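You operate a simulated robot arm through the tools that you are given. There is no shell and no other tool. Be economical: measure what you need, move in short steps, check, and stop when the job is done.

You run a simulated two-armed robot. Do the job below in one go: nothing can be reset, and whatever is moved stays where it is left.

TASK
Press the changer back key three times. Pick up the orange carton with the largest size on its label from the top board of the side rack with one hand, pass it to the other hand and put it on the side table. Stack the 15 mm purple carton from the third board from the top of the side rack on top of the 12 mm purple carton. Put the 5 mm yellow carton from the counter on the fourth board from the bottom of the side rack and the 10 mm yellow carton on the mat beside the bench amplifier. Stack the 2 A teal carton from the counter on top of the soft teal carton. Take the yellow felt wiper on the test bench and put it away on the third board from the top of the corner rack. Press the bench disc player play key two times. Do these in any order. Set down upright: orange carton.
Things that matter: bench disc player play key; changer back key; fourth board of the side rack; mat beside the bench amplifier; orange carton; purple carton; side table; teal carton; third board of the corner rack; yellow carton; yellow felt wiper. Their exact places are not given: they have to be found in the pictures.

Only the result counts: the job must be done as asked and must still hold three seconds after the hand-in. Knocking over, shifting, dropping, spilling or breaking anything else fails it.

THE ROBOT
Two 6-joint arms with two-finger parallel grippers on one trunk, on a base that drives. Base frame: it is fixed to the floor where the robot stands at the start and does not move with it; the origin is under the middle of the robot, x ahead of it, y to its left, z up. Readings come in cm, degrees, newtons and seconds.
The left shoulder is at the start at [6, 18.8, 127.2], the right one opposite. With the tool pointing down near the work surface each hand reaches from about 10 to 56 cm from the robot's upright axis, wherever it stands, measured 20 degrees to its own side. Places, roughly: bench disc player play key [-130, 70, 90]; changer back key [50, 10, 110]; fourth board of the side rack [70, 170, 130]; mat beside the bench amplifier [-260, 50, 80]; orange carton [50, 100, 175]; purple carton [75, 225, 100]; side table [-390, 310, 90]; teal carton [50, 350, 100]; third board of the corner rack [-410, -190, 90]; yellow carton [50, 350, 100]; yellow felt wiper (6x9x5 cm) [-80, 50, 80]. Payload 1.57 kg a hand.
Tool frame (each hand has its own): the origin (TCP) lies between the finger pads and is the grasp point; the fingertips stand 3 cm ahead of it; z points along the fingers, y is the line along which they close. The gripper opens to 11 cm. The fingers are 2.4 cm wide and 1.2 cm thick; the gripper's body (4.8 by 11.2 cm) begins 7.8 cm behind the TCP.
Orientation is told as [roll, pitch, yaw] about the base's x, y, z axes, in that order, counted from this pose: with the fingers straight down and closing along the base's y, the tool's x points along the base's -x, its y along +y and its z along -z.

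THE INTERFACE
- The arms move only by the tool drive_tool. It takes "left_commands", "right_commands" or both (then of equal length, played together; a hand with none holds still); each is text: rows parted by semicolons, each of 7 numbers parted by spaces: the finger opening in mm, from 0 to 110, then the shift along the base's x, y, z in units of 40 mm (1.0 is 40 mm), then the turn, a rotation vector about the base's x, y, z in units of 4 degrees (1.0 is 4 degrees). In form: jaw x y z wx wy wz; .... A call has 1 to 8 rows; each row shifts and turns the commanded pose from where the row before left it. A call with a number of a shift or a turn outside -1 to 1 is refused whole. Rows are played at 5 a second. More than 5 cm and 8.6 degrees between two rows, or a gripper value outside its range, and nothing of the call is played. A pose out of reach is approached as far as the arm can. The call stops where the force on the tool passes 40 N (or 10 N more than at its start, if that is more) or the arm is blocked; 0.2 s more then pass. The fingers move at their own pace (about 15.3 cm/s each) and stop on an object; they squeeze with about 43 N. The grip force told is the motor's: it shows also when the fingers shut on nothing. Time passes only in rows, and 0.2 s behind the last, so rows that do not move let the fingers close. It gives the time, the measured TCP pose, the force on the tool (base axes), the opening and the grip force at its end, in the units of the frame above (readings bear some noise), with the torque about the TCP (base axes, N m) and any sound that the robot's microphone picked up, and new pictures: "show" is both (left out), scene, wrist or none (wrist: the cameras of the hands that moved).
- Cameras (640 x 400 px; columns grow to the right, rows downward): "scene" is now at [-5.69, 5.55, 178.95]; the picture's right is [1.00, -0.07, -0.00], its down [-0.07, -0.93, -0.36] and it looks along [0.03, 0.36, -0.93] (base axes); focal length 228 px, centre (320, 200). "left" rides on the left gripper at [7, -1.6, -14.1] in its tool frame; the picture's right is [0.23, 0.97, 0.00], its down [-0.86, 0.20, -0.48] and it looks along [-0.47, 0.11, 0.88] (tool axes); focal length 222 px, centre (320, 200). "right" rides on the right gripper at [7, 1.6, -14.1] in its tool frame; the picture's right is [-0.23, 0.97, 0.00], its down [-0.86, -0.20, -0.48] and it looks along [-0.47, -0.11, 0.88] (tool axes); focal length 222 px, centre (320, 200).
- move_column(by): slides the trunk up (or, below 0, down) by that many cm; the arms and the scene camera ride with it, the base frame stays. It gives what a move gives, with no picture.
- base_move(legs): drives the robot by 1 to 6 legs, each [ahead, left, turn to the left] in cm, cm and degrees, along the robot's own axes; the way and the turn of a leg run together, so that a leg with both is an arc; at most 150 cm and 180 degrees a leg. The arms and the cameras ride along, it lands a little off, and it stops where it bumps. It gives what a move gives, and a new picture of the scene camera.
- pan_tilt(pan, tilt): turns the head with the scene camera to pan (to the left, within 86 degrees either way) and tilt (down, from -29 to 69), counted from straight ahead of the robot. It gives what a move gives, and a new picture of the scene camera.
- locate(camera, pixels): for up to 12 pixels [column, row] of the newest picture of that camera ("zoom" is the newest enlarged one), the place [x, y, z] in the base frame of the surface seen there, good to about 0.2 cm. No time passes.
- close_up(camera, box): a new picture of the part [left, top, right, bottom] of that camera's present view, enlarged. No time passes.
- close_job(): hands the job in; it is judged then, once.

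Work in short steps. Measure before you move; look again where a grasp or a placing could have gone wrong, and mend it. You have 145 turns and 260 pictures in all, those below and enlarged ones among them. Open the grippers and draw the arms clear of the work before you hand the job in, unless the task says otherwise; then end with one line.

The tools are called as a command line: name --argument value ..., lists and objects as JSON in quotes. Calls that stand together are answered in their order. drive_tool: Moves the arms, as the interface text tells. Its arguments: {"type":"object","properties":{"left_commands":{"type":"string"},"right_commands":{"type":"string"},"show":{"type":"string","enum":["both","scene","wrist","none"]}},"required":[]} The other tools are called the same way: move_column (by) slides the trunk up or down; base_move (legs) drives the base; pan_tilt (pan, tilt) turns the head that bears the scene camera; locate (camera, pixels) gives the place of the surface under pixels of a picture; close_up (camera, box) takes an enlarged picture of a part of a camera's view; close_job () hands the job in.

At the start:

```text
clock: 0.0
left_ee_pos: [35.69, 38.61, 130.23]
left_tcp_rot: [0.1, 0.1, 0.0]
left_force: [-0.1, 0.4, -1.2]
left_wrist_torque: [-0.01, 0.01, 0.0]
left_grip_width: 11.0
left_finger_force: 0.1
right_ee_pos: [33.72, 6.13, 133.05]
right_tcp_rot: [-0.1, -0.1, -0.1]
right_force: [-0.1, -0.4, 0.3]
right_wrist_torque: [0.0, -0.04, 0.0]
right_grip_width: 11.0
right_finger_force: 0.0
trunk travel left (down, up): [-90.0, 9.0]
robot x, y, heading: [-0.08, 0.24, -0.1]
head pan, tilt: [85.9, 68.8]
```

scene: 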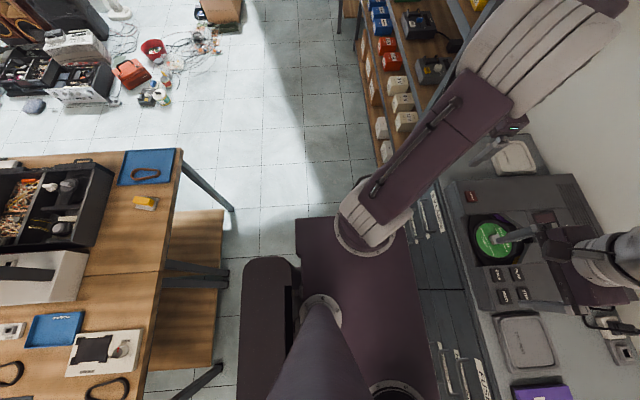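
right: 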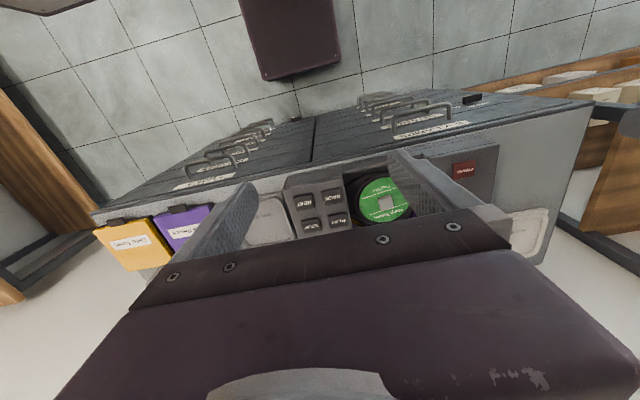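
left: 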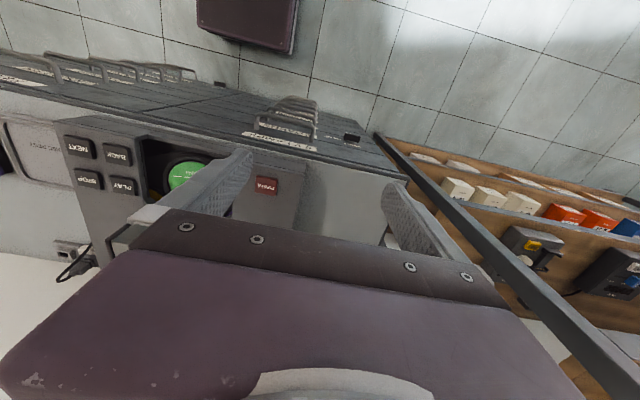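

The changer with its keys is ahead of the robot. I turn the head to see it straight on and read the key labels.

pan_tilt --pan 0 --tilt 55

close_up --camera "right" --box '[240, 150, 480, 300]'

```text
clock: 1.6
left_ee_pos: [35.68, 38.61, 130.17]
left_tcp_rot: [0.0, 0.0, 0.0]
left_force: [-0.2, 0.3, -0.1]
left_wrist_torque: [-0.01, -0.05, 0.0]
left_grip_width: 10.97
left_finger_force: 0.0
right_ee_pos: [33.71, 6.19, 133.01]
right_tcp_rot: [0.1, 0.0, 0.0]
right_force: [0.2, 0.6, -0.6]
right_wrist_torque: [-0.01, 0.01, -0.03]
right_grip_width: 11.04
right_finger_force: 0.1
trunk travel left (down, up): [-90.0, 9.0]
robot x, y, heading: [0.09, -0.22, 0.1]
head pan, tilt: [0.0, 55.0]
```

scene: 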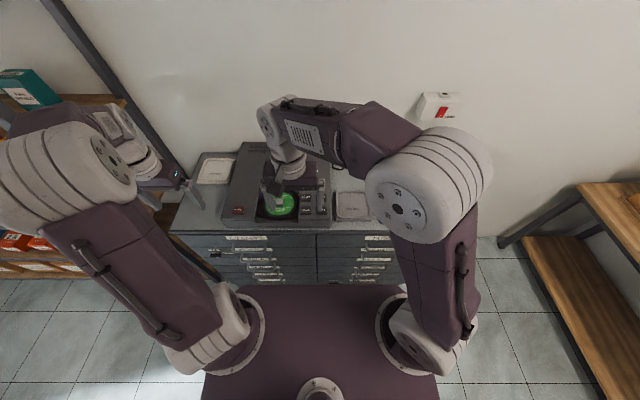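

```text
2.67 times, centred on (360, 225) of right
```

zoom: 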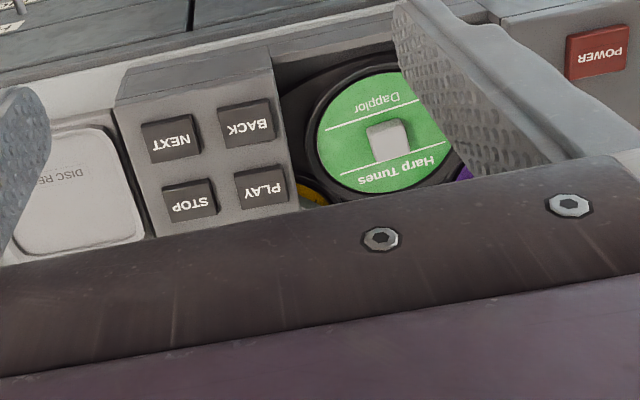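

BACK is at zoom (246,126). I locate it and the surfaces around it.

locate --camera "zoom" --pixels '[[236, 124], [263, 124], [246, 110], [246, 138], [175, 145], [264, 190], [600, 52], [386, 140], [210, 160]]'

```text
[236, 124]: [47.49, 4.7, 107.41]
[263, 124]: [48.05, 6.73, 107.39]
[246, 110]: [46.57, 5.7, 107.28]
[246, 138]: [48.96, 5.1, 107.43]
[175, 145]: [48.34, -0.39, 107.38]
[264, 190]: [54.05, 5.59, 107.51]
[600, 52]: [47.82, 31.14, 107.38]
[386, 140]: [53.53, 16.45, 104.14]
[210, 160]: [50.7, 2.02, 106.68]
```

BACK's center is about (47.8, 5.4, 107.4). I close the right hand and come to about 2 cm above it.

drive_tool --right_commands "0 0.9 -0.05 0 0 0 0; 0 0.9 -0.05 0 0 0 0; 0 0.9 -0.05 -0.5 0 0 0; 0 0.82 -0.04 -0.9 0 0 0; 0 0 0 -0.95 0 0 0; 0 0 0 -0.95 0 0 0; 0 0 0 -0.95 0 0 0; 0 0 0 -0.7 0 0 0" --show "wrist"

```text
clock: 3.4
left_ee_pos: [35.93, 38.66, 130.24]
left_tcp_rot: [0.0, 0.0, 0.0]
left_force: [0.0, 0.0, -0.8]
left_wrist_torque: [0.0, 0.0, 0.0]
left_grip_width: 11.01
left_finger_force: 0.0
right_ee_pos: [47.91, 5.48, 113.16]
right_tcp_rot: [0.0, 0.1, 0.0]
right_force: [0.3, -0.2, 0.9]
right_wrist_torque: [0.02, -0.02, 0.0]
right_grip_width: 0.01
right_finger_force: 21.5
trunk travel left (down, up): [-90.0, 9.0]
robot x, y, heading: [-0.04, -0.15, -0.2]
head pan, tilt: [0.0, 55.0]
```

right: 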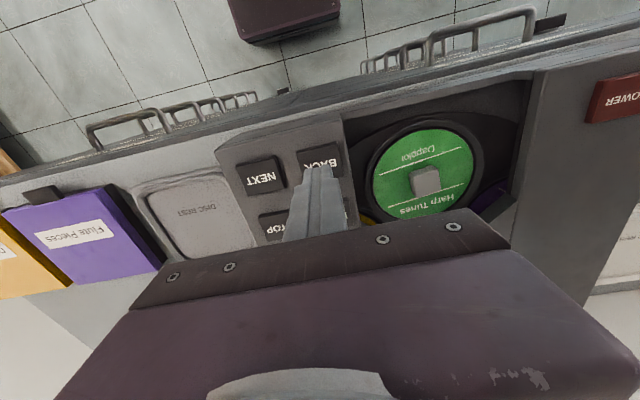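

The fingers stand over BACK. I press down in small steps and watch for a click.

drive_tool --right_commands "0 0 0 -0.6 0 0 0; 0 0 0 -0.1 0 0 0; 0 0 0 -0.1 0 0 0; 0 0 0 -0.1 0 0 0" --show "none"

```text
clock: 4.4
left_ee_pos: [35.68, 38.65, 130.29]
left_tcp_rot: [0.1, -0.1, 0.0]
left_force: [-0.6, 0.1, -0.7]
left_wrist_torque: [0.01, -0.04, 0.03]
left_grip_width: 11.01
left_finger_force: 0.0
right_ee_pos: [47.91, 5.44, 109.71]
right_tcp_rot: [0.1, -0.2, 0.0]
right_force: [2.0, -0.7, 9.1]
right_wrist_torque: [-0.03, -0.06, 0.0]
right_grip_width: 0.0
right_finger_force: 21.3
trunk travel left (down, up): [-90.0, 9.0]
robot x, y, heading: [-0.05, -0.02, 0.2]
head pan, tilt: [0.0, 55.0]
heard: click
```

One click heard at z≈109.7. I release, and press once more, then release.

drive_tool --right_commands "0 0 0 0.5 0 0 0; 0 0 0 0 0 0 0; 0 0 0 -0.3 0 0 0; 0 0 0 -0.1 0 0 0; 0 0 0 -0.1 0 0 0; 0 0 0 0 0 0 0; 0 0 0 0.5 0 0 0; 0 0 0 0 0 0 0" --show "none"

drive_tool --right_commands "0 0 0 -0.3 0 0 0; 0 0 0 -0.1 0 0 0; 0 0 0 -0.1 0 0 0; 0 0 0 0 0 0 0; 0 0 0 0.5 0 0 0; 0 0 0 0.5 0 0 0" --show "scene"

```text
clock: 6.2
left_ee_pos: [35.64, 38.48, 130.25]
left_tcp_rot: [-0.1, 0.0, 0.0]
left_force: [0.3, -0.2, 0.0]
left_wrist_torque: [0.02, 0.01, 0.0]
left_grip_width: 10.99
left_finger_force: 0.0
right_ee_pos: [47.75, 5.55, 111.65]
right_tcp_rot: [0.0, 0.0, 0.1]
right_force: [-0.4, -0.1, -0.3]
right_wrist_torque: [-0.03, 0.0, -0.04]
right_grip_width: 0.02
right_finger_force: 21.0
trunk travel left (down, up): [-90.0, 9.0]
robot x, y, heading: [0.1, -0.11, -0.2]
head pan, tilt: [0.0, 55.0]
heard: click
```

```text
clock: 7.6
left_ee_pos: [35.53, 38.49, 130.32]
left_tcp_rot: [0.0, 0.0, 0.1]
left_force: [-0.4, 0.0, 0.2]
left_wrist_torque: [-0.01, -0.01, -0.01]
left_grip_width: 11.0
left_finger_force: 0.0
right_ee_pos: [47.81, 5.38, 113.56]
right_tcp_rot: [0.0, 0.0, 0.1]
right_force: [0.5, -0.4, -0.5]
right_wrist_torque: [0.0, 0.01, 0.0]
right_grip_width: 0.03
right_finger_force: 21.4
trunk travel left (down, up): [-90.0, 9.0]
robot x, y, heading: [-0.13, 0.56, -0.1]
head pan, tilt: [0.0, 55.0]
heard: click
```

scene: 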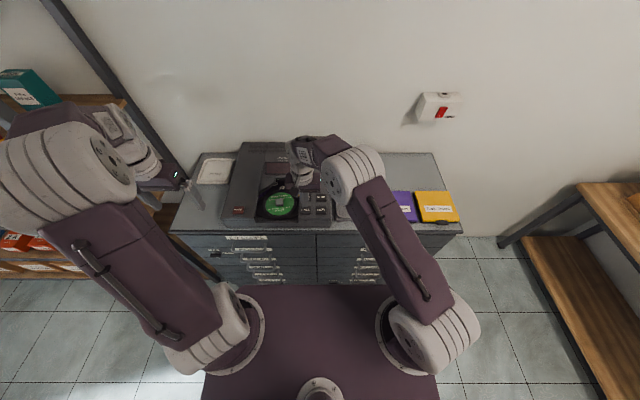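

Three clicks: back key is done. I lift and draw back the right hand, then look left at the side rack.

drive_tool --right_commands "0 0 0 1 0 0 0; 0 0 0 1 0 0 0; 0 0 0 1 0 0 0; 0 -1 0 1 0 0 0; 0 -1 -0.5 1 0 0 0; 60 -1 -1 0 0 0 0; 110 -1 -1 0 0 0 0; 110 0 -1 0 0 0 0" --left_commands "110 -1 0 0 0 0 0; 110 -1 0 0 0 0 0; 110 -0.5 0 0 0 0 0; 110 0 0 0 0 0 0; 110 0 0 0 0 0 0; 110 0 0 0 0 0 0; 110 0 0 0 0 0 0; 110 0 0 0 0 0 0" --show "none"

pan_tilt --pan 60 --tilt 20

```text
refused: row 4 steps farther than a row can; nothing moved
```

```text
clock: 8.9
left_ee_pos: [35.76, 38.71, 130.38]
left_tcp_rot: [0.0, -0.1, 0.0]
left_force: [-0.7, 0.6, 0.7]
left_wrist_torque: [-0.01, -0.02, -0.01]
left_grip_width: 11.01
left_finger_force: 0.1
right_ee_pos: [47.98, 5.47, 113.49]
right_tcp_rot: [0.1, 0.1, -0.1]
right_force: [-0.1, 0.4, -0.2]
right_wrist_torque: [0.01, 0.02, 0.0]
right_grip_width: 0.0
right_finger_force: 21.2
trunk travel left (down, up): [-90.0, 9.0]
robot x, y, heading: [-0.03, 0.36, 0.1]
head pan, tilt: [60.0, 20.0]
```

scene: 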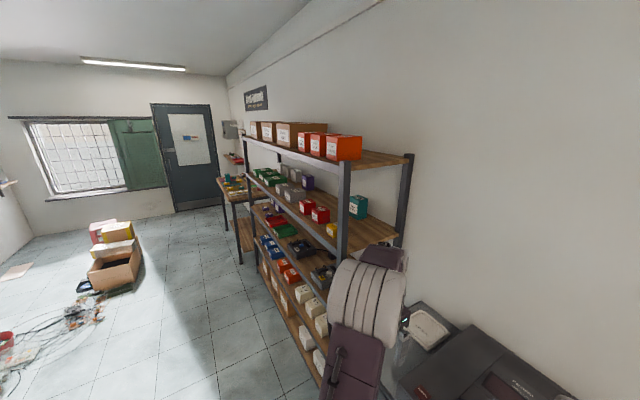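

Cartons are visible on the rack (top board orange ones at (300-345,140)). I retract the right hand within step limits, and zoom on the rack.

drive_tool --right_commands "0 0 0 1 0 0 0; 0 0 0 1 0 0 0; 0 -0.4 0 1 0 0 0; 0 -0.7 0 0.8 0 0 0; 0 -0.8 -0.5 0.7 0 0 0; 60 -0.8 -0.8 0 0 0 0; 110 -0.8 -0.8 0 0 0 0; 110 -0.8 -0.8 0 0 0 0" --left_commands "110 -0.9 0 0 0 0 0; 110 -0.9 0 0 0 0 0; 110 -0.9 0 0 0 0 0; 110 0 0 0 0 0 0; 110 0 0 0 0 0 0; 110 0 0 0 0 0 0; 110 0 0 0 0 0 0; 110 0 0 0 0 0 0" --show "none"

base_move --legs '[[-35, 110, 0]]'

pan_tilt --pan 0 --tilt 25

```text
clock: 10.7
left_ee_pos: [24.66, 38.52, 130.35]
left_tcp_rot: [0.1, -0.1, 0.0]
left_force: [0.3, -0.6, -0.6]
left_wrist_torque: [0.0, 0.03, 0.03]
left_grip_width: 10.99
left_finger_force: 0.0
right_ee_pos: [30.48, -6.35, 131.71]
right_tcp_rot: [0.0, -0.1, 0.1]
right_force: [-0.1, 1.0, -0.2]
right_wrist_torque: [0.0, 0.0, 0.01]
right_grip_width: 11.0
right_finger_force: 0.2
trunk travel left (down, up): [-90.0, 9.0]
robot x, y, heading: [-0.04, 0.09, -0.4]
head pan, tilt: [60.0, 20.0]
```

```text
clock: 16.6
left_ee_pos: [-10.46, 148.65, 130.37]
left_tcp_rot: [0.1, -0.1, 0.2]
left_force: [-0.3, 0.4, 0.3]
left_wrist_torque: [0.0, 0.0, -0.01]
left_grip_width: 10.97
left_finger_force: 0.0
right_ee_pos: [-4.64, 103.94, 131.76]
right_tcp_rot: [0.0, 0.0, 0.1]
right_force: [0.1, 0.3, 0.1]
right_wrist_torque: [0.02, -0.01, 0.08]
right_grip_width: 10.98
right_finger_force: 0.0
trunk travel left (down, up): [-90.0, 9.0]
robot x, y, heading: [-35.46, 109.77, -0.0]
head pan, tilt: [60.0, 20.0]
```

scene: 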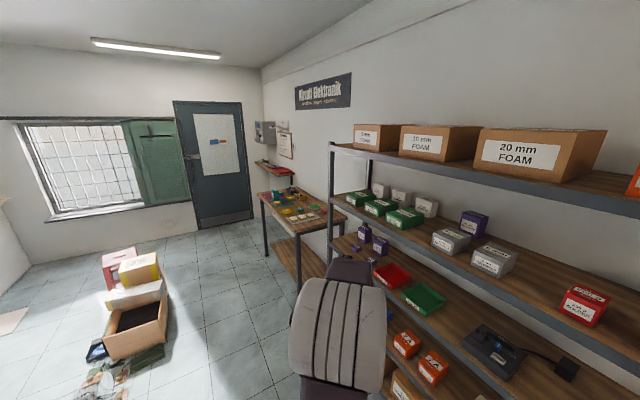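

```text
clock: 17.9
left_ee_pos: [-10.45, 148.65, 130.32]
left_tcp_rot: [0.0, 0.1, 0.1]
left_force: [-0.6, 0.9, 0.1]
left_wrist_torque: [0.0, -0.01, 0.0]
left_grip_width: 11.0
left_finger_force: 0.0
right_ee_pos: [-4.73, 104.0, 131.61]
right_tcp_rot: [0.1, 0.0, 0.2]
right_force: [0.0, 0.6, -0.1]
right_wrist_torque: [0.01, 0.0, -0.01]
right_grip_width: 11.02
right_finger_force: 0.0
trunk travel left (down, up): [-90.0, 9.0]
robot x, y, heading: [-35.52, 109.8, 0.1]
head pan, tilt: [0.0, 25.0]
```

scene: 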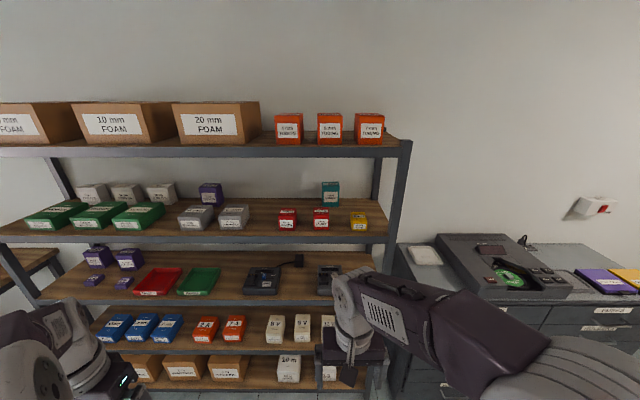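

The whole rack is in view; orange cartons at (289,128), (330,128), (369,128), purple ones at (95-130, 255-285). I zoom on labels.

close_up --camera "scene" --box '[260, 100, 400, 150]'

close_up --camera "scene" --box '[60, 170, 400, 240]'

close_up --camera "scene" --box '[60, 230, 220, 310]'

```text
4.57 times, centred on (330, 125) of scene
```

zoom: 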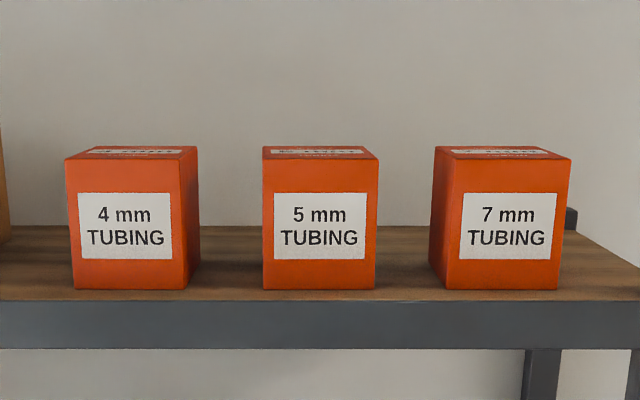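

```text
1.88 times, centred on (230, 205) of scene
```

zoom: 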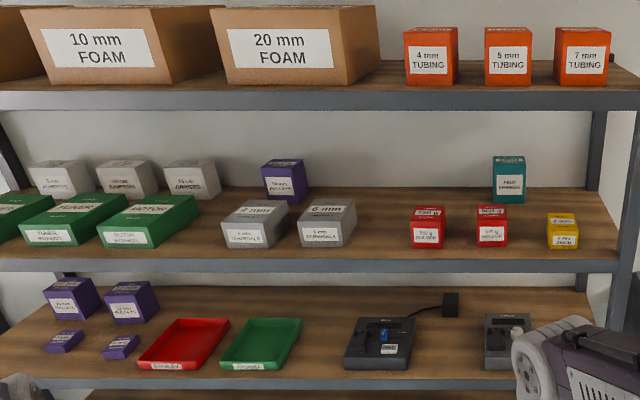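

```text
4.00 times, centred on (140, 270) of scene
```

zoom: 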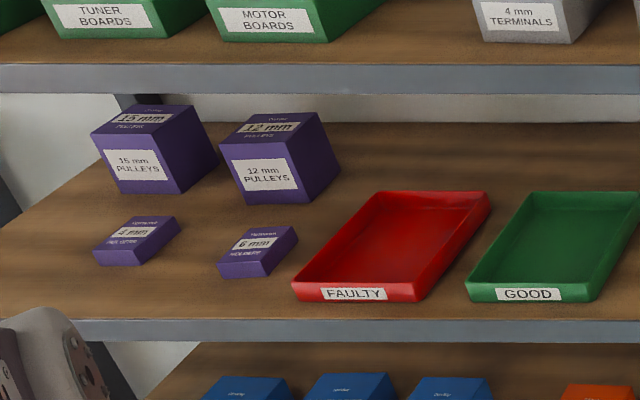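

Largest orange is 7 mm (rightmost). Now get geometry of purple cartons from this zoom, then zoom on others.

locate --camera "zoom" --pixels '[[97, 135], [170, 127], [195, 107], [135, 106], [225, 148], [292, 138], [318, 113], [255, 113], [135, 165], [265, 170], [120, 265], [200, 190]]'

close_up --camera "scene" --box '[180, 175, 260, 235]'

close_up --camera "scene" --box '[270, 100, 410, 240]'

locate --camera "zoom" --pixels '[[285, 46], [330, 46], [290, 100], [325, 100], [285, 42], [310, 160], [330, 280], [300, 330], [270, 330], [280, 250], [332, 295], [230, 310]]'

```text
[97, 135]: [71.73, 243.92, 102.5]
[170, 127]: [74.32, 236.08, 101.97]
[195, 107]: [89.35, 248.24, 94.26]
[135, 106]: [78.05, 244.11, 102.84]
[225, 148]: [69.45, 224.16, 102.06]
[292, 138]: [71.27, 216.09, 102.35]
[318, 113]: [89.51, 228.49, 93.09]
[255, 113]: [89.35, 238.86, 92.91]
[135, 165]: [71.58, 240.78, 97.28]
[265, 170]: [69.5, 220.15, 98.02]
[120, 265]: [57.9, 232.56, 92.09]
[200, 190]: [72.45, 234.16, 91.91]
```

```text
6.67 times, centred on (220, 205) of scene
```

zoom: 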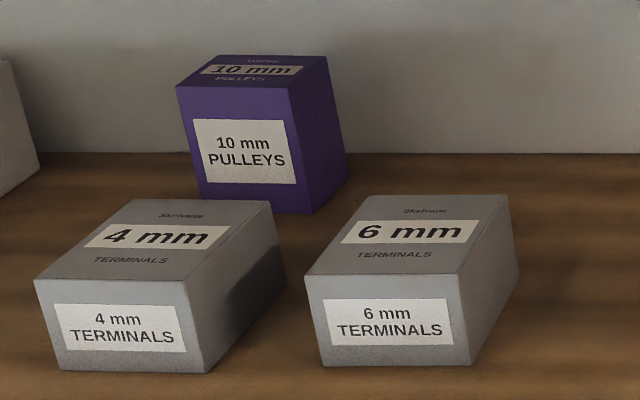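

```text
2.86 times, centred on (340, 170) of scene
```

zoom: 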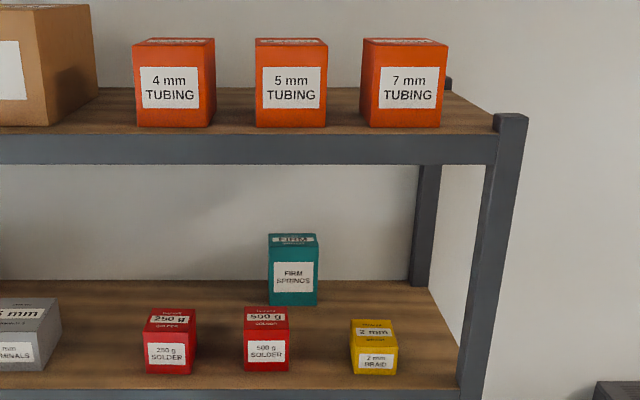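

```text
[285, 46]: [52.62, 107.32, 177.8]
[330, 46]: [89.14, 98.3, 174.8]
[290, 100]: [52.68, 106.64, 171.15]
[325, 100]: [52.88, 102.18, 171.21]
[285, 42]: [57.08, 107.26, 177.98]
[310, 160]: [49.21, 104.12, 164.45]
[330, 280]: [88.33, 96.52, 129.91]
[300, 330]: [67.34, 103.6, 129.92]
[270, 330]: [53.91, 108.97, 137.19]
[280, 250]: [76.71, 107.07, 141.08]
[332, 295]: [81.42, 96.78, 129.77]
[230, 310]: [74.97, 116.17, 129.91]
```

Measure the 7 mm orange carton exactly.

locate --camera "zoom" --pixels '[[383, 80], [440, 80], [383, 122], [435, 124], [365, 80], [365, 120], [385, 44], [425, 40], [366, 40], [330, 125], [400, 130], [450, 120]]'

```text
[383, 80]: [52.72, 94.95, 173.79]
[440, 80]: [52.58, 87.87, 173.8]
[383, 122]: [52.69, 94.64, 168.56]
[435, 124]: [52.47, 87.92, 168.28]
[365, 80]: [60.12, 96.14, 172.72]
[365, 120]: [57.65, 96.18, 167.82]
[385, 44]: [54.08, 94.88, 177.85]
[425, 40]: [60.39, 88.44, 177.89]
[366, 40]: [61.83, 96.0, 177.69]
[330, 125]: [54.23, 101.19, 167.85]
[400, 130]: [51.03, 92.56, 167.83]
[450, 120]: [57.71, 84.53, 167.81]
```

Orange 7 mm: x 52.6–62, y 87.6–96, z 168–178. First I do the purple stack: I drive left to y≈258, and pitch the right hand forward (fingers 30° below horizontal).

base_move --legs '[[0, 147, 0]]'

drive_tool --right_commands "110 0 0 0 0 -1 0; 110 0 0 0 0 -1 0; 110 0 0 0 0 -1 0; 110 0 0 0 0 -1 0; 110 0 0 0 0 -1 0; 110 0 0 0 0 -1 0; 110 0 0 0 0 -1 0; 110 0 0 0 0 -1 0" --show "none"

drive_tool --right_commands "110 0 0 0 0 -1 0; 110 0 0 0 0 -1 0; 110 0 0 0 0 -1 0; 110 0 0 0 0 -1 0; 110 0 0 0 0 -1 0; 110 0 0 0 0 -1 0; 110 0 0 0 0 -1 0; 110 0 0 0 0 0 0" --show "none"

move_column --by -35

pan_tilt --pan 0 --tilt 25

```text
clock: 25.2
left_ee_pos: [-10.85, 295.32, 130.37]
left_tcp_rot: [0.1, 0.1, 0.2]
left_force: [-0.3, -0.4, -0.5]
left_wrist_torque: [0.0, 0.0, -0.02]
left_grip_width: 11.0
left_finger_force: 0.1
right_ee_pos: [-4.97, 250.84, 131.59]
right_tcp_rot: [-0.1, 0.0, 0.1]
right_force: [-0.4, 0.2, 0.6]
right_wrist_torque: [-0.01, 0.01, 0.0]
right_grip_width: 11.0
right_finger_force: 0.2
trunk travel left (down, up): [-90.0, 9.0]
robot x, y, heading: [-35.52, 256.66, 0.3]
head pan, tilt: [0.0, 25.0]
```

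scene: 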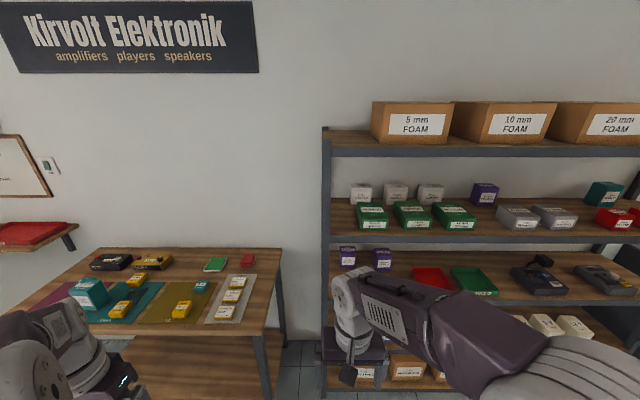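

```text
clock: 27.0
left_ee_pos: [-10.88, 295.48, 130.33]
left_tcp_rot: [0.0, 0.0, 0.3]
left_force: [0.1, 0.9, 0.9]
left_wrist_torque: [-0.03, -0.01, -0.02]
left_grip_width: 11.01
left_finger_force: 0.1
right_ee_pos: [-4.99, 250.73, 131.54]
right_tcp_rot: [0.0, -32.2, 0.3]
right_force: [-0.4, -0.8, 0.6]
right_wrist_torque: [0.01, -0.01, -0.03]
right_grip_width: 10.99
right_finger_force: 0.2
trunk travel left (down, up): [-90.0, 9.0]
robot x, y, heading: [-36.03, 256.75, -0.1]
head pan, tilt: [0.0, 25.0]
```

```text
clock: 28.8
left_ee_pos: [-10.94, 295.4, 130.3]
left_tcp_rot: [0.0, 0.0, 0.2]
left_force: [0.0, -0.4, 0.1]
left_wrist_torque: [0.02, 0.0, 0.04]
left_grip_width: 11.01
left_finger_force: 0.0
right_ee_pos: [-2.33, 256.11, 135.93]
right_tcp_rot: [-0.4, -59.9, 0.2]
right_force: [0.2, 0.0, 0.3]
right_wrist_torque: [-0.01, -0.01, 0.01]
right_grip_width: 11.02
right_finger_force: 0.0
right hand out of reach, approached as far as the arm can: row 1, 2, 3, 4, 5, 6, 7
trunk travel left (down, up): [-90.0, 9.0]
robot x, y, heading: [-35.83, 256.8, 0.3]
head pan, tilt: [0.0, 25.0]
```

```text
clock: 32.2
left_ee_pos: [-10.92, 295.49, 95.34]
left_tcp_rot: [0.1, 0.0, 0.2]
left_force: [0.2, 0.5, 1.1]
left_wrist_torque: [0.01, 0.02, 0.0]
left_grip_width: 11.0
left_finger_force: 0.0
right_ee_pos: [-2.15, 255.99, 100.83]
right_tcp_rot: [-0.4, -60.0, 0.3]
right_force: [-0.7, -0.3, 0.1]
right_wrist_torque: [-0.01, 0.02, -0.01]
right_grip_width: 11.0
right_finger_force: 0.1
trunk travel left (down, up): [-55.0, 44.0]
robot x, y, heading: [-36.02, 256.57, 0.1]
head pan, tilt: [0.0, 25.0]
```

```text
clock: 32.8
left_ee_pos: [-10.82, 295.44, 95.19]
left_tcp_rot: [0.1, -0.1, 0.1]
left_force: [0.0, 0.5, -0.1]
left_wrist_torque: [0.0, 0.0, 0.0]
left_grip_width: 11.0
left_finger_force: 0.1
right_ee_pos: [-2.28, 256.06, 100.9]
right_tcp_rot: [-0.5, -59.9, 0.4]
right_force: [0.6, 0.9, -0.2]
right_wrist_torque: [0.03, -0.02, 0.0]
right_grip_width: 11.01
right_finger_force: 0.0
trunk travel left (down, up): [-55.0, 44.0]
robot x, y, heading: [-35.69, 257.05, 0.3]
head pan, tilt: [0.0, 25.0]
```

scene: 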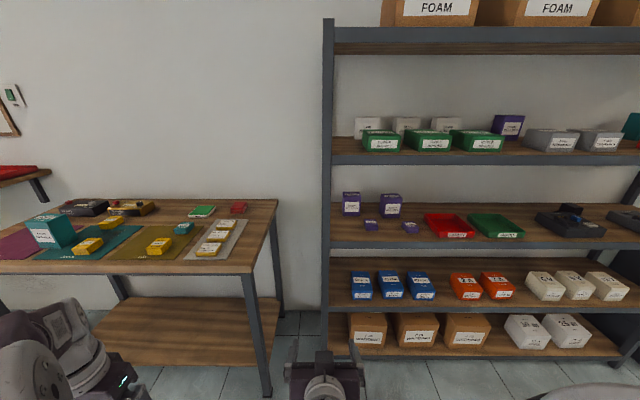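

Clear view. Purple 15 mm at (351,203), 12 mm at (391,205). Zoom and measure.

close_up --camera "scene" --box '[320, 160, 450, 250]'

```text
4.44 times, centred on (385, 205) of scene
```

zoom: 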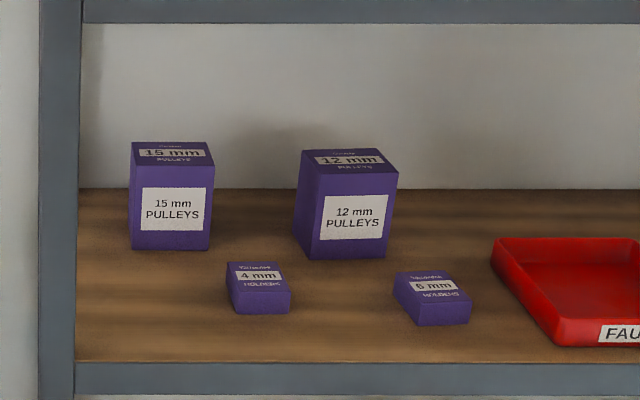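

locate --camera "zoom" --pixels '[[138, 175], [210, 178], [138, 245], [205, 245], [136, 145], [203, 145], [318, 180], [395, 185], [315, 250], [383, 255], [307, 152], [378, 153]]'

locate --camera "zoom" --pixels '[[300, 200], [145, 280], [228, 240], [60, 100], [300, 10], [300, 20], [60, 300], [255, 268], [235, 270], [284, 268], [320, 360], [133, 164]]'

```text
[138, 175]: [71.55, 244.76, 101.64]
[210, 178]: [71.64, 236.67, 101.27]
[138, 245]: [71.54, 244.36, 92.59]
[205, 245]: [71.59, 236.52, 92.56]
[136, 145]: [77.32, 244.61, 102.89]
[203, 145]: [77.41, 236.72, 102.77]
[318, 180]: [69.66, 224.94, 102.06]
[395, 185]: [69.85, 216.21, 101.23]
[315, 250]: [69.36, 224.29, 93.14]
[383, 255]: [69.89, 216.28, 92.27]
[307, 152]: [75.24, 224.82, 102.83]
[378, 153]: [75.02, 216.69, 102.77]
```

```text
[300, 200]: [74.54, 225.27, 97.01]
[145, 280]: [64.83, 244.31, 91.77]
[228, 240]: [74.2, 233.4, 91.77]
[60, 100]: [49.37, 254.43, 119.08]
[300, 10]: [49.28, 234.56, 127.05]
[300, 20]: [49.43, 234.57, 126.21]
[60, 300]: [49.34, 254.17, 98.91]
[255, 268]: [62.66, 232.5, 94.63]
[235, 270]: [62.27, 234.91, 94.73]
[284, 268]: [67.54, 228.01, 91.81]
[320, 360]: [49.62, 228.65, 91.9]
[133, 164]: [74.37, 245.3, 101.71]
```

15 mm: x 71.5–~78, y 236.6–244.9, z 91.8–102.8; 12 mm center y≈220.5, front x 69.7. I shift the right hand to y≈241 and look down to check the base's front extent.

drive_tool --right_commands "110 0.3 -0.95 0 0 0 0; 110 0.3 -0.95 0 0 0 0; 110 0.3 -0.95 0 0 0 0; 110 0.3 -0.95 0 0 0 0; 110 0 0 0 0 0 0" --show "none"

pan_tilt --pan 0 --tilt 62

```text
clock: 34.0
left_ee_pos: [-10.82, 295.42, 95.27]
left_tcp_rot: [-0.1, 0.0, 0.2]
left_force: [0.0, -0.2, -0.3]
left_wrist_torque: [0.03, 0.01, -0.03]
left_grip_width: 11.04
left_finger_force: 0.0
right_ee_pos: [5.88, 245.06, 104.94]
right_tcp_rot: [-0.6, -59.8, 0.4]
right_force: [-0.2, -0.6, -0.3]
right_wrist_torque: [-0.01, -0.02, -0.01]
right_grip_width: 11.02
right_finger_force: 0.0
right hand out of reach, approached as far as the arm can: row 1, 2, 3, 4
trunk travel left (down, up): [-55.0, 44.0]
robot x, y, heading: [-35.91, 256.51, 0.3]
head pan, tilt: [0.0, 25.0]
```

```text
clock: 35.0
left_ee_pos: [-10.89, 295.36, 95.32]
left_tcp_rot: [0.0, 0.1, 0.2]
left_force: [0.3, 0.2, 0.1]
left_wrist_torque: [0.03, 0.0, -0.01]
left_grip_width: 10.99
left_finger_force: 0.0
right_ee_pos: [5.92, 244.99, 104.91]
right_tcp_rot: [-0.5, -59.8, 0.3]
right_force: [-1.0, 0.2, -0.9]
right_wrist_torque: [-0.02, 0.02, -0.02]
right_grip_width: 10.98
right_finger_force: 0.2
trunk travel left (down, up): [-55.0, 44.0]
robot x, y, heading: [-35.68, 256.76, 0.5]
head pan, tilt: [0.0, 62.0]
```

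scene: 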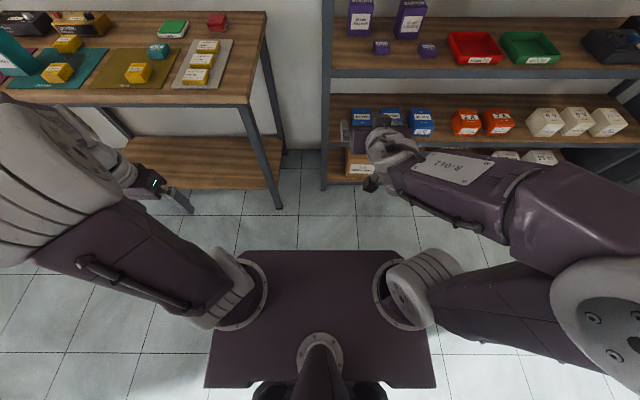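

I check the platform's front edge against the rack.

locate --camera "scene" --pixels '[[320, 254], [215, 254], [430, 254], [320, 240], [390, 140], [300, 150]]'

```text
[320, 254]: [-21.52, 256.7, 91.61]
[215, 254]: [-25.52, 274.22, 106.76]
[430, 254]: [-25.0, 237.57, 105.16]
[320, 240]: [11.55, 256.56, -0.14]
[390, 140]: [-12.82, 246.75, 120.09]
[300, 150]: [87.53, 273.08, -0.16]
```

Platform front is only 14 cm ahead of the axis. I drive 38 cm ahead with the hand still in front of the rack, then adjust.

base_move --legs '[[38, 0, 0]]'

drive_tool --right_commands "110 0 -0.4 -0.3 0 0 0; 110 0.5 -0.3 -0.2 0 0 0; 110 0.6 -0.3 -0.2 0 0 0; 110 0 0 0 0 0 0" --show "both"

```text
clock: 37.4
left_ee_pos: [27.46, 295.52, 95.26]
left_tcp_rot: [0.0, -0.1, 0.2]
left_force: [0.2, 0.2, 0.8]
left_wrist_torque: [-0.02, 0.04, 0.0]
left_grip_width: 11.02
left_finger_force: 0.1
right_ee_pos: [44.24, 245.12, 105.03]
right_tcp_rot: [-0.5, -59.8, 0.5]
right_force: [0.3, 0.3, -0.5]
right_wrist_torque: [0.04, -0.01, 0.0]
right_grip_width: 10.99
right_finger_force: 0.0
trunk travel left (down, up): [-55.0, 44.0]
robot x, y, heading: [2.84, 256.62, 0.2]
head pan, tilt: [0.0, 62.0]
```

scene: 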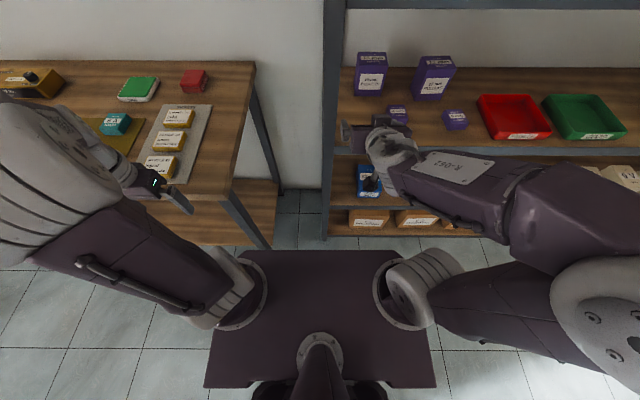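

```text
clock: 38.4
left_ee_pos: [27.44, 295.54, 95.42]
left_tcp_rot: [0.1, 0.1, 0.2]
left_force: [-0.2, -0.2, -0.9]
left_wrist_torque: [-0.03, -0.02, -0.03]
left_grip_width: 11.0
left_finger_force: 0.2
right_ee_pos: [49.38, 241.36, 102.93]
right_tcp_rot: [-0.4, -59.7, 0.3]
right_force: [0.3, 0.3, -0.3]
right_wrist_torque: [0.02, 0.0, -0.02]
right_grip_width: 11.02
right_finger_force: 0.0
right hand out of reach, approached as far as the arm can: row 1
trunk travel left (down, up): [-55.0, 44.0]
robot x, y, heading: [2.24, 256.97, 0.1]
head pan, tilt: [0.0, 62.0]
```

scene: 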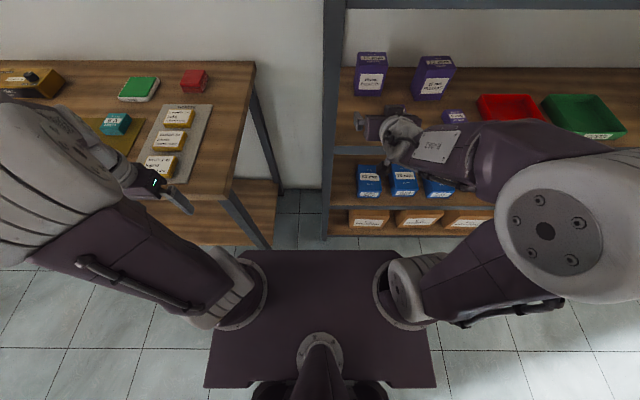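
right: 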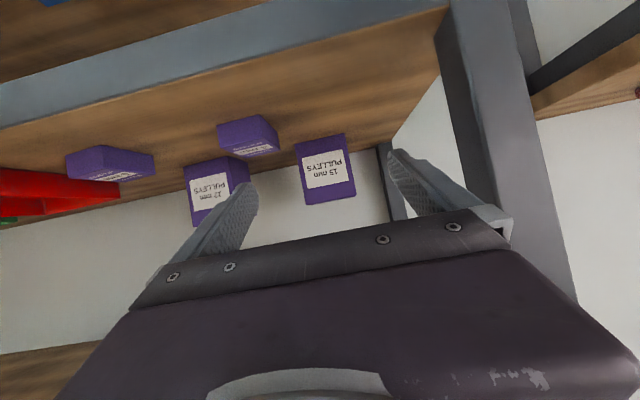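

The hand fits in front of the rack and sees the 15 mm carton at (325,168) between the fingers. I flatten the tilt by 5° and move in about halfway first.

drive_tool --right_commands "110 0.8 -0.05 -0.25 0 0.65 0; 110 0.8 -0.05 -0.25 0 0.6 0; 110 0.8 0 -0.25 0 0 0; 110 0.8 0 -0.2 0 0 0; 110 0 0 0 0 0 0" --show "both"

```text
clock: 39.6
left_ee_pos: [27.25, 295.56, 95.35]
left_tcp_rot: [0.0, 0.1, 0.2]
left_force: [-0.3, 1.3, -0.1]
left_wrist_torque: [-0.01, -0.01, 0.0]
left_grip_width: 11.0
left_finger_force: 0.1
right_ee_pos: [62.1, 241.18, 99.25]
right_tcp_rot: [-0.4, -54.9, 0.2]
right_force: [0.0, 0.0, 0.2]
right_wrist_torque: [-0.01, 0.01, 0.0]
right_grip_width: 11.03
right_finger_force: 0.1
trunk travel left (down, up): [-55.0, 44.0]
robot x, y, heading: [2.51, 256.74, -0.1]
head pan, tilt: [0.0, 62.0]
```

scene: 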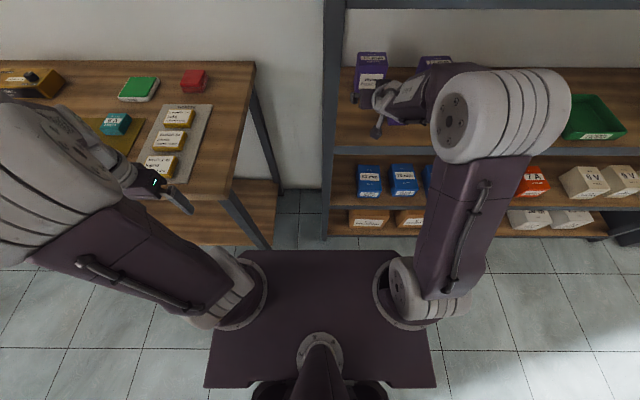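
right: 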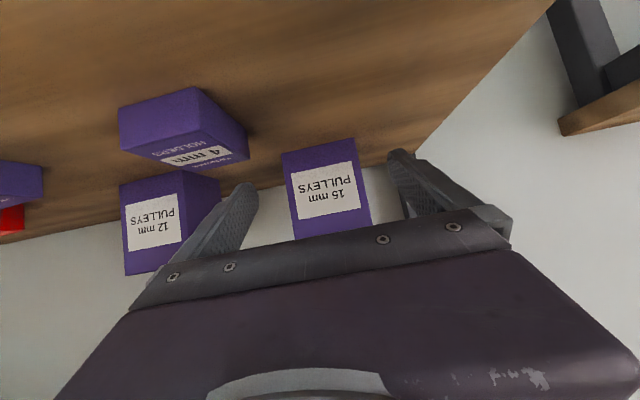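

I check the elbow's height against the next board's beam before going deeper.

locate --camera "scene" --pixels '[[500, 72], [540, 72], [470, 90], [430, 100], [440, 66], [385, 90], [405, 85], [550, 90], [600, 4], [440, 80]]'

```text
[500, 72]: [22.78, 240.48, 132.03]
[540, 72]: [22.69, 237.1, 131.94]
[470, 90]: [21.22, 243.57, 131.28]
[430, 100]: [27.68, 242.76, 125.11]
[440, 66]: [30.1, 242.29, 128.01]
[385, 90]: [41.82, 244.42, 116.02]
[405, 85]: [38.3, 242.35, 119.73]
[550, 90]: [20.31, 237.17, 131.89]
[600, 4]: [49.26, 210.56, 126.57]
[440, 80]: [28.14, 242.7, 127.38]
```

Elbow is high (z 132), so a lift would bring the forearm toward the beam at 126. I lower the trunk 20 cm, keeping the hand at its height by raising it in between.

drive_tool --right_commands "110 0 0 0.9 0 0 0; 110 0 0 0.9 0 0 0; 110 0 0 0.8 0 0 0; 110 0 0 0 0 0 0" --show "none"

move_column --by -11

drive_tool --right_commands "110 0 0 0.8 0 0 0; 110 0 0 0.8 0 0 0; 110 0 0 0.8 0 0 0; 110 0 0 0 0 0 0" --show "none"

move_column --by -10

pan_tilt --pan 0 --tilt 35

```text
clock: 40.6
left_ee_pos: [27.47, 295.54, 95.33]
left_tcp_rot: [0.0, -0.1, 0.2]
left_force: [0.5, 0.3, 0.1]
left_wrist_torque: [-0.01, 0.0, -0.04]
left_grip_width: 10.99
left_finger_force: 0.1
right_ee_pos: [62.44, 240.61, 107.39]
right_tcp_rot: [-0.5, -54.7, 0.5]
right_force: [-0.7, 0.2, -0.4]
right_wrist_torque: [0.0, 0.04, 0.01]
right_grip_width: 11.0
right_finger_force: 0.0
right hand out of reach, approached as far as the arm can: row 1, 2
trunk travel left (down, up): [-55.0, 44.0]
robot x, y, heading: [2.91, 256.96, 0.4]
head pan, tilt: [0.0, 62.0]
```

```text
clock: 41.8
left_ee_pos: [27.25, 295.58, 85.73]
left_tcp_rot: [0.3, -0.4, 0.2]
left_force: [-5.0, -5.5, 10.9]
left_wrist_torque: [0.19, -0.87, -0.26]
left_grip_width: 11.04
left_finger_force: 0.1
right_ee_pos: [62.22, 240.37, 97.61]
right_tcp_rot: [-0.3, -54.8, 0.4]
right_force: [-0.5, -0.4, -0.2]
right_wrist_torque: [-0.03, 0.02, 0.0]
right_grip_width: 11.0
right_finger_force: 0.0
trunk travel left (down, up): [-45.2, 53.8]
robot x, y, heading: [2.53, 256.89, -0.0]
head pan, tilt: [0.0, 62.0]
stopped: the force on the tool passed its limit (the readings are from after the stop); the commanded pose is now the measured one
```

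```text
clock: 42.8
left_ee_pos: [27.41, 295.63, 85.81]
left_tcp_rot: [0.3, -0.3, 0.1]
left_force: [-1.8, -3.4, 7.3]
left_wrist_torque: [0.14, -0.5, -0.19]
left_grip_width: 11.02
left_finger_force: 0.1
right_ee_pos: [62.32, 240.44, 107.16]
right_tcp_rot: [-0.3, -54.9, 0.2]
right_force: [-0.3, 0.5, -0.8]
right_wrist_torque: [0.02, -0.01, -0.01]
right_grip_width: 11.0
right_finger_force: 0.0
trunk travel left (down, up): [-45.2, 53.8]
robot x, y, heading: [2.88, 257.58, 0.4]
head pan, tilt: [0.0, 62.0]
```

```text
clock: 43.1
left_ee_pos: [27.47, 295.72, 85.85]
left_tcp_rot: [0.8, -1.1, 0.3]
left_force: [-7.2, -6.5, 16.2]
left_wrist_torque: [0.26, -1.28, -0.38]
left_grip_width: 10.99
left_finger_force: 0.1
right_ee_pos: [62.16, 240.36, 106.79]
right_tcp_rot: [-0.1, -54.9, 0.2]
right_force: [0.0, 0.3, 1.1]
right_wrist_torque: [-0.02, -0.03, -0.01]
right_grip_width: 10.99
right_finger_force: 0.0
trunk travel left (down, up): [-44.7, 54.3]
robot x, y, heading: [2.6, 256.78, 0.3]
head pan, tilt: [0.0, 62.0]
stopped: the force on the tool passed its limit (the readings are from after the stop); the commanded pose is now the measured one
```

```text
clock: 44.1
left_ee_pos: [27.57, 295.67, 85.76]
left_tcp_rot: [0.8, -1.1, 0.3]
left_force: [-6.5, -4.6, 21.9]
left_wrist_torque: [0.07, -1.42, -0.37]
left_grip_width: 11.02
left_finger_force: 0.1
right_ee_pos: [61.98, 240.3, 106.85]
right_tcp_rot: [-0.2, -55.0, 0.2]
right_force: [-0.8, 0.7, 0.0]
right_wrist_torque: [0.0, 0.02, -0.01]
right_grip_width: 11.01
right_finger_force: 0.1
trunk travel left (down, up): [-44.7, 54.3]
robot x, y, heading: [2.52, 256.94, 0.3]
head pan, tilt: [0.0, 35.0]
```

scene: 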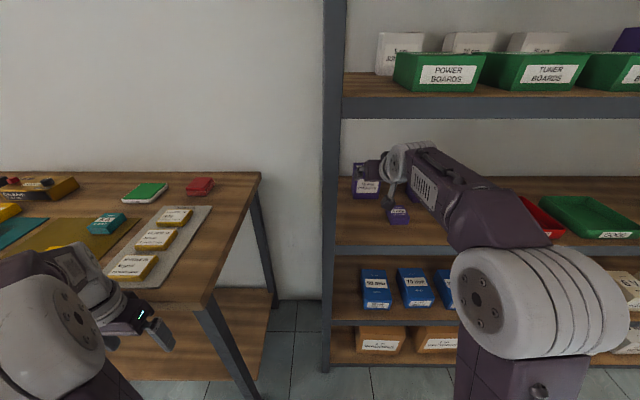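

The left hand has come down on the counter edge; I lift it straight up and check with its camera.

drive_tool --left_commands "110 0 0 1 0 0 0; 110 0 0 1 0 0 0; 110 0 0 1 0 0 0; 110 0 0 1 0 0 0; 110 0 0 1 0 0 0; 110 0 0 1 0 0 0; 110 0 0 1 0 0 0; 110 0 0 1 0 0 0" --show "both"

```text
clock: 45.9
left_ee_pos: [27.24, 295.35, 109.98]
left_tcp_rot: [0.8, -0.9, 0.3]
left_force: [0.3, -0.1, 0.0]
left_wrist_torque: [-0.01, 0.01, 0.01]
left_grip_width: 11.01
left_finger_force: 0.1
left hand out of reach, approached as far as the arm can: row 7, 8
right_ee_pos: [62.36, 240.59, 106.64]
right_tcp_rot: [-0.4, -54.9, 0.4]
right_force: [0.2, 0.3, -0.7]
right_wrist_torque: [-0.04, 0.05, 0.02]
right_grip_width: 11.01
right_finger_force: 0.2
trunk travel left (down, up): [-44.7, 54.3]
robot x, y, heading: [2.3, 257.04, 0.4]
head pan, tilt: [0.0, 35.0]
```

scene: 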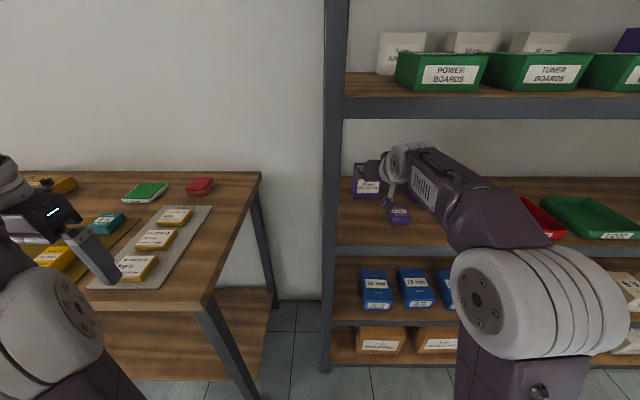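
left: 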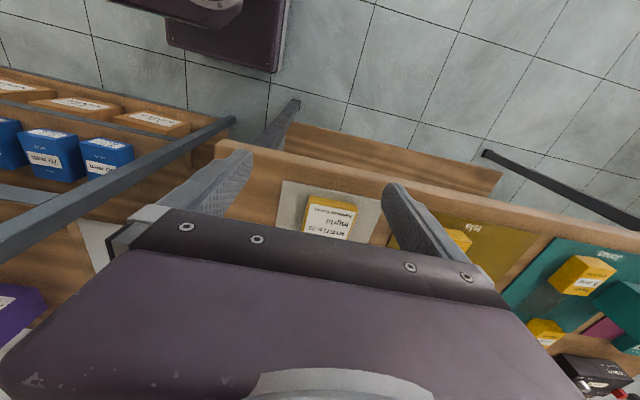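

No carton looks displaced. Now finish lowering the trunk by 9 cm.

move_column --by -9

drive_tool --right_commands "110 0.8 0.03 -0.05 0 0 0; 110 0.8 0.03 -0.05 0 0 0; 110 0.8 0.03 -0.05 0 0 0; 110 0.4 0.03 -0.05 0 0 0; 110 0 0 0 0 0 0" --show "both"

```text
clock: 47.1
left_ee_pos: [27.35, 295.42, 101.06]
left_tcp_rot: [0.8, -1.0, 0.3]
left_force: [0.3, -0.7, 0.0]
left_wrist_torque: [0.0, 0.0, 0.0]
left_grip_width: 11.02
left_finger_force: 0.0
right_ee_pos: [62.36, 240.66, 97.78]
right_tcp_rot: [-0.4, -54.8, 0.5]
right_force: [0.1, 0.4, -0.5]
right_wrist_torque: [-0.02, -0.02, 0.01]
right_grip_width: 11.03
right_finger_force: 0.0
trunk travel left (down, up): [-35.7, 63.3]
robot x, y, heading: [2.42, 256.87, 0.3]
head pan, tilt: [0.0, 35.0]
```

```text
clock: 48.3
left_ee_pos: [27.33, 295.35, 100.99]
left_tcp_rot: [0.8, -1.0, 0.2]
left_force: [-0.5, -0.1, -0.8]
left_wrist_torque: [0.02, 0.01, 0.04]
left_grip_width: 11.01
left_finger_force: 0.0
right_ee_pos: [73.63, 241.13, 96.76]
right_tcp_rot: [-0.4, -54.8, 0.3]
right_force: [1.2, -0.4, 0.7]
right_wrist_torque: [0.01, 0.01, -0.03]
right_grip_width: 10.99
right_finger_force: 0.1
trunk travel left (down, up): [-35.7, 63.3]
robot x, y, heading: [2.71, 256.7, 0.5]
head pan, tilt: [0.0, 35.0]
```

scene: 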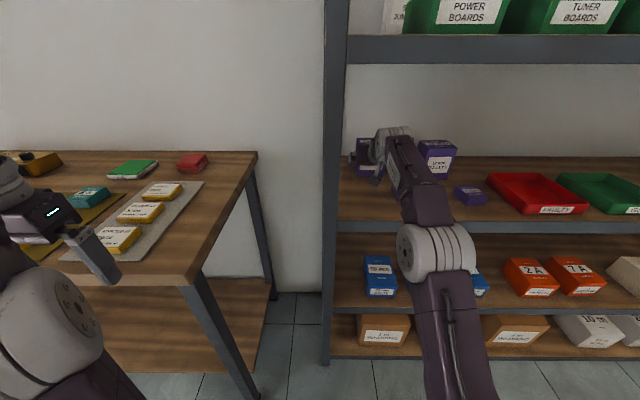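
right: 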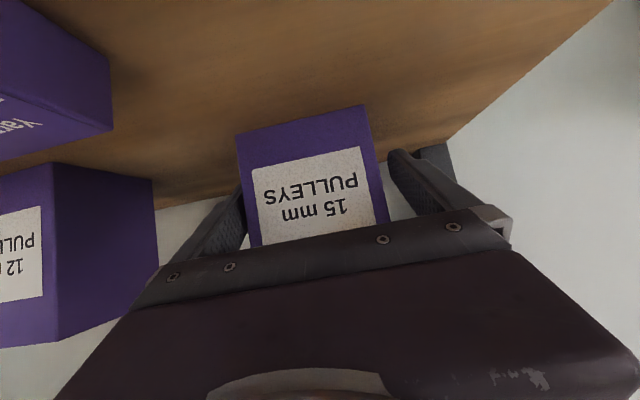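

The carton stands between the fingers. I close, and lift 11.8 cm.

drive_tool --right_commands "70 0 0 0 0 0 0; 50 0 0 0 0 0 0; 50 0 0 0 0 0 0; 50 0 0 0.4 0 0 0; 50 0 0 0.8 0 0 0; 50 0 0 0.9 0 0 0; 50 0 0 0.9 0 0 0; 50 0 0 0 0 0 0" --show "both"

```text
clock: 50.1
left_ee_pos: [27.52, 295.42, 101.03]
left_tcp_rot: [0.9, -0.9, 0.3]
left_force: [-0.1, 0.1, 0.4]
left_wrist_torque: [0.0, 0.02, 0.0]
left_grip_width: 11.01
left_finger_force: 0.0
right_ee_pos: [68.61, 241.12, 105.1]
right_tcp_rot: [-0.4, -54.7, 0.4]
right_force: [-1.1, 0.3, -2.3]
right_wrist_torque: [0.0, 0.0, -0.01]
right_grip_width: 8.96
right_finger_force: 42.8
right hand out of reach, approached as far as the arm can: row 5, 6, 7
trunk travel left (down, up): [-35.7, 63.3]
robot x, y, heading: [2.48, 256.64, 0.5]
head pan, tilt: [0.0, 35.0]
```

scene: 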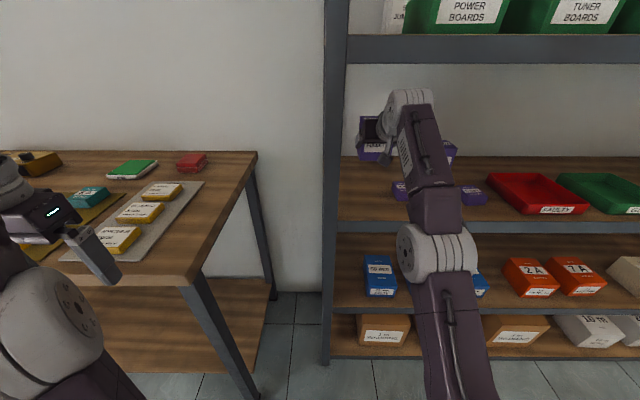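
right: 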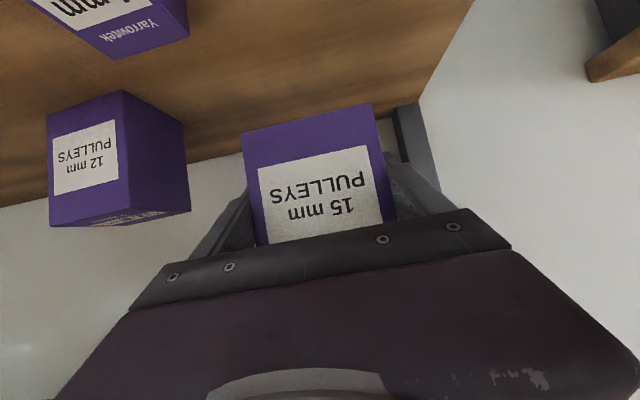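

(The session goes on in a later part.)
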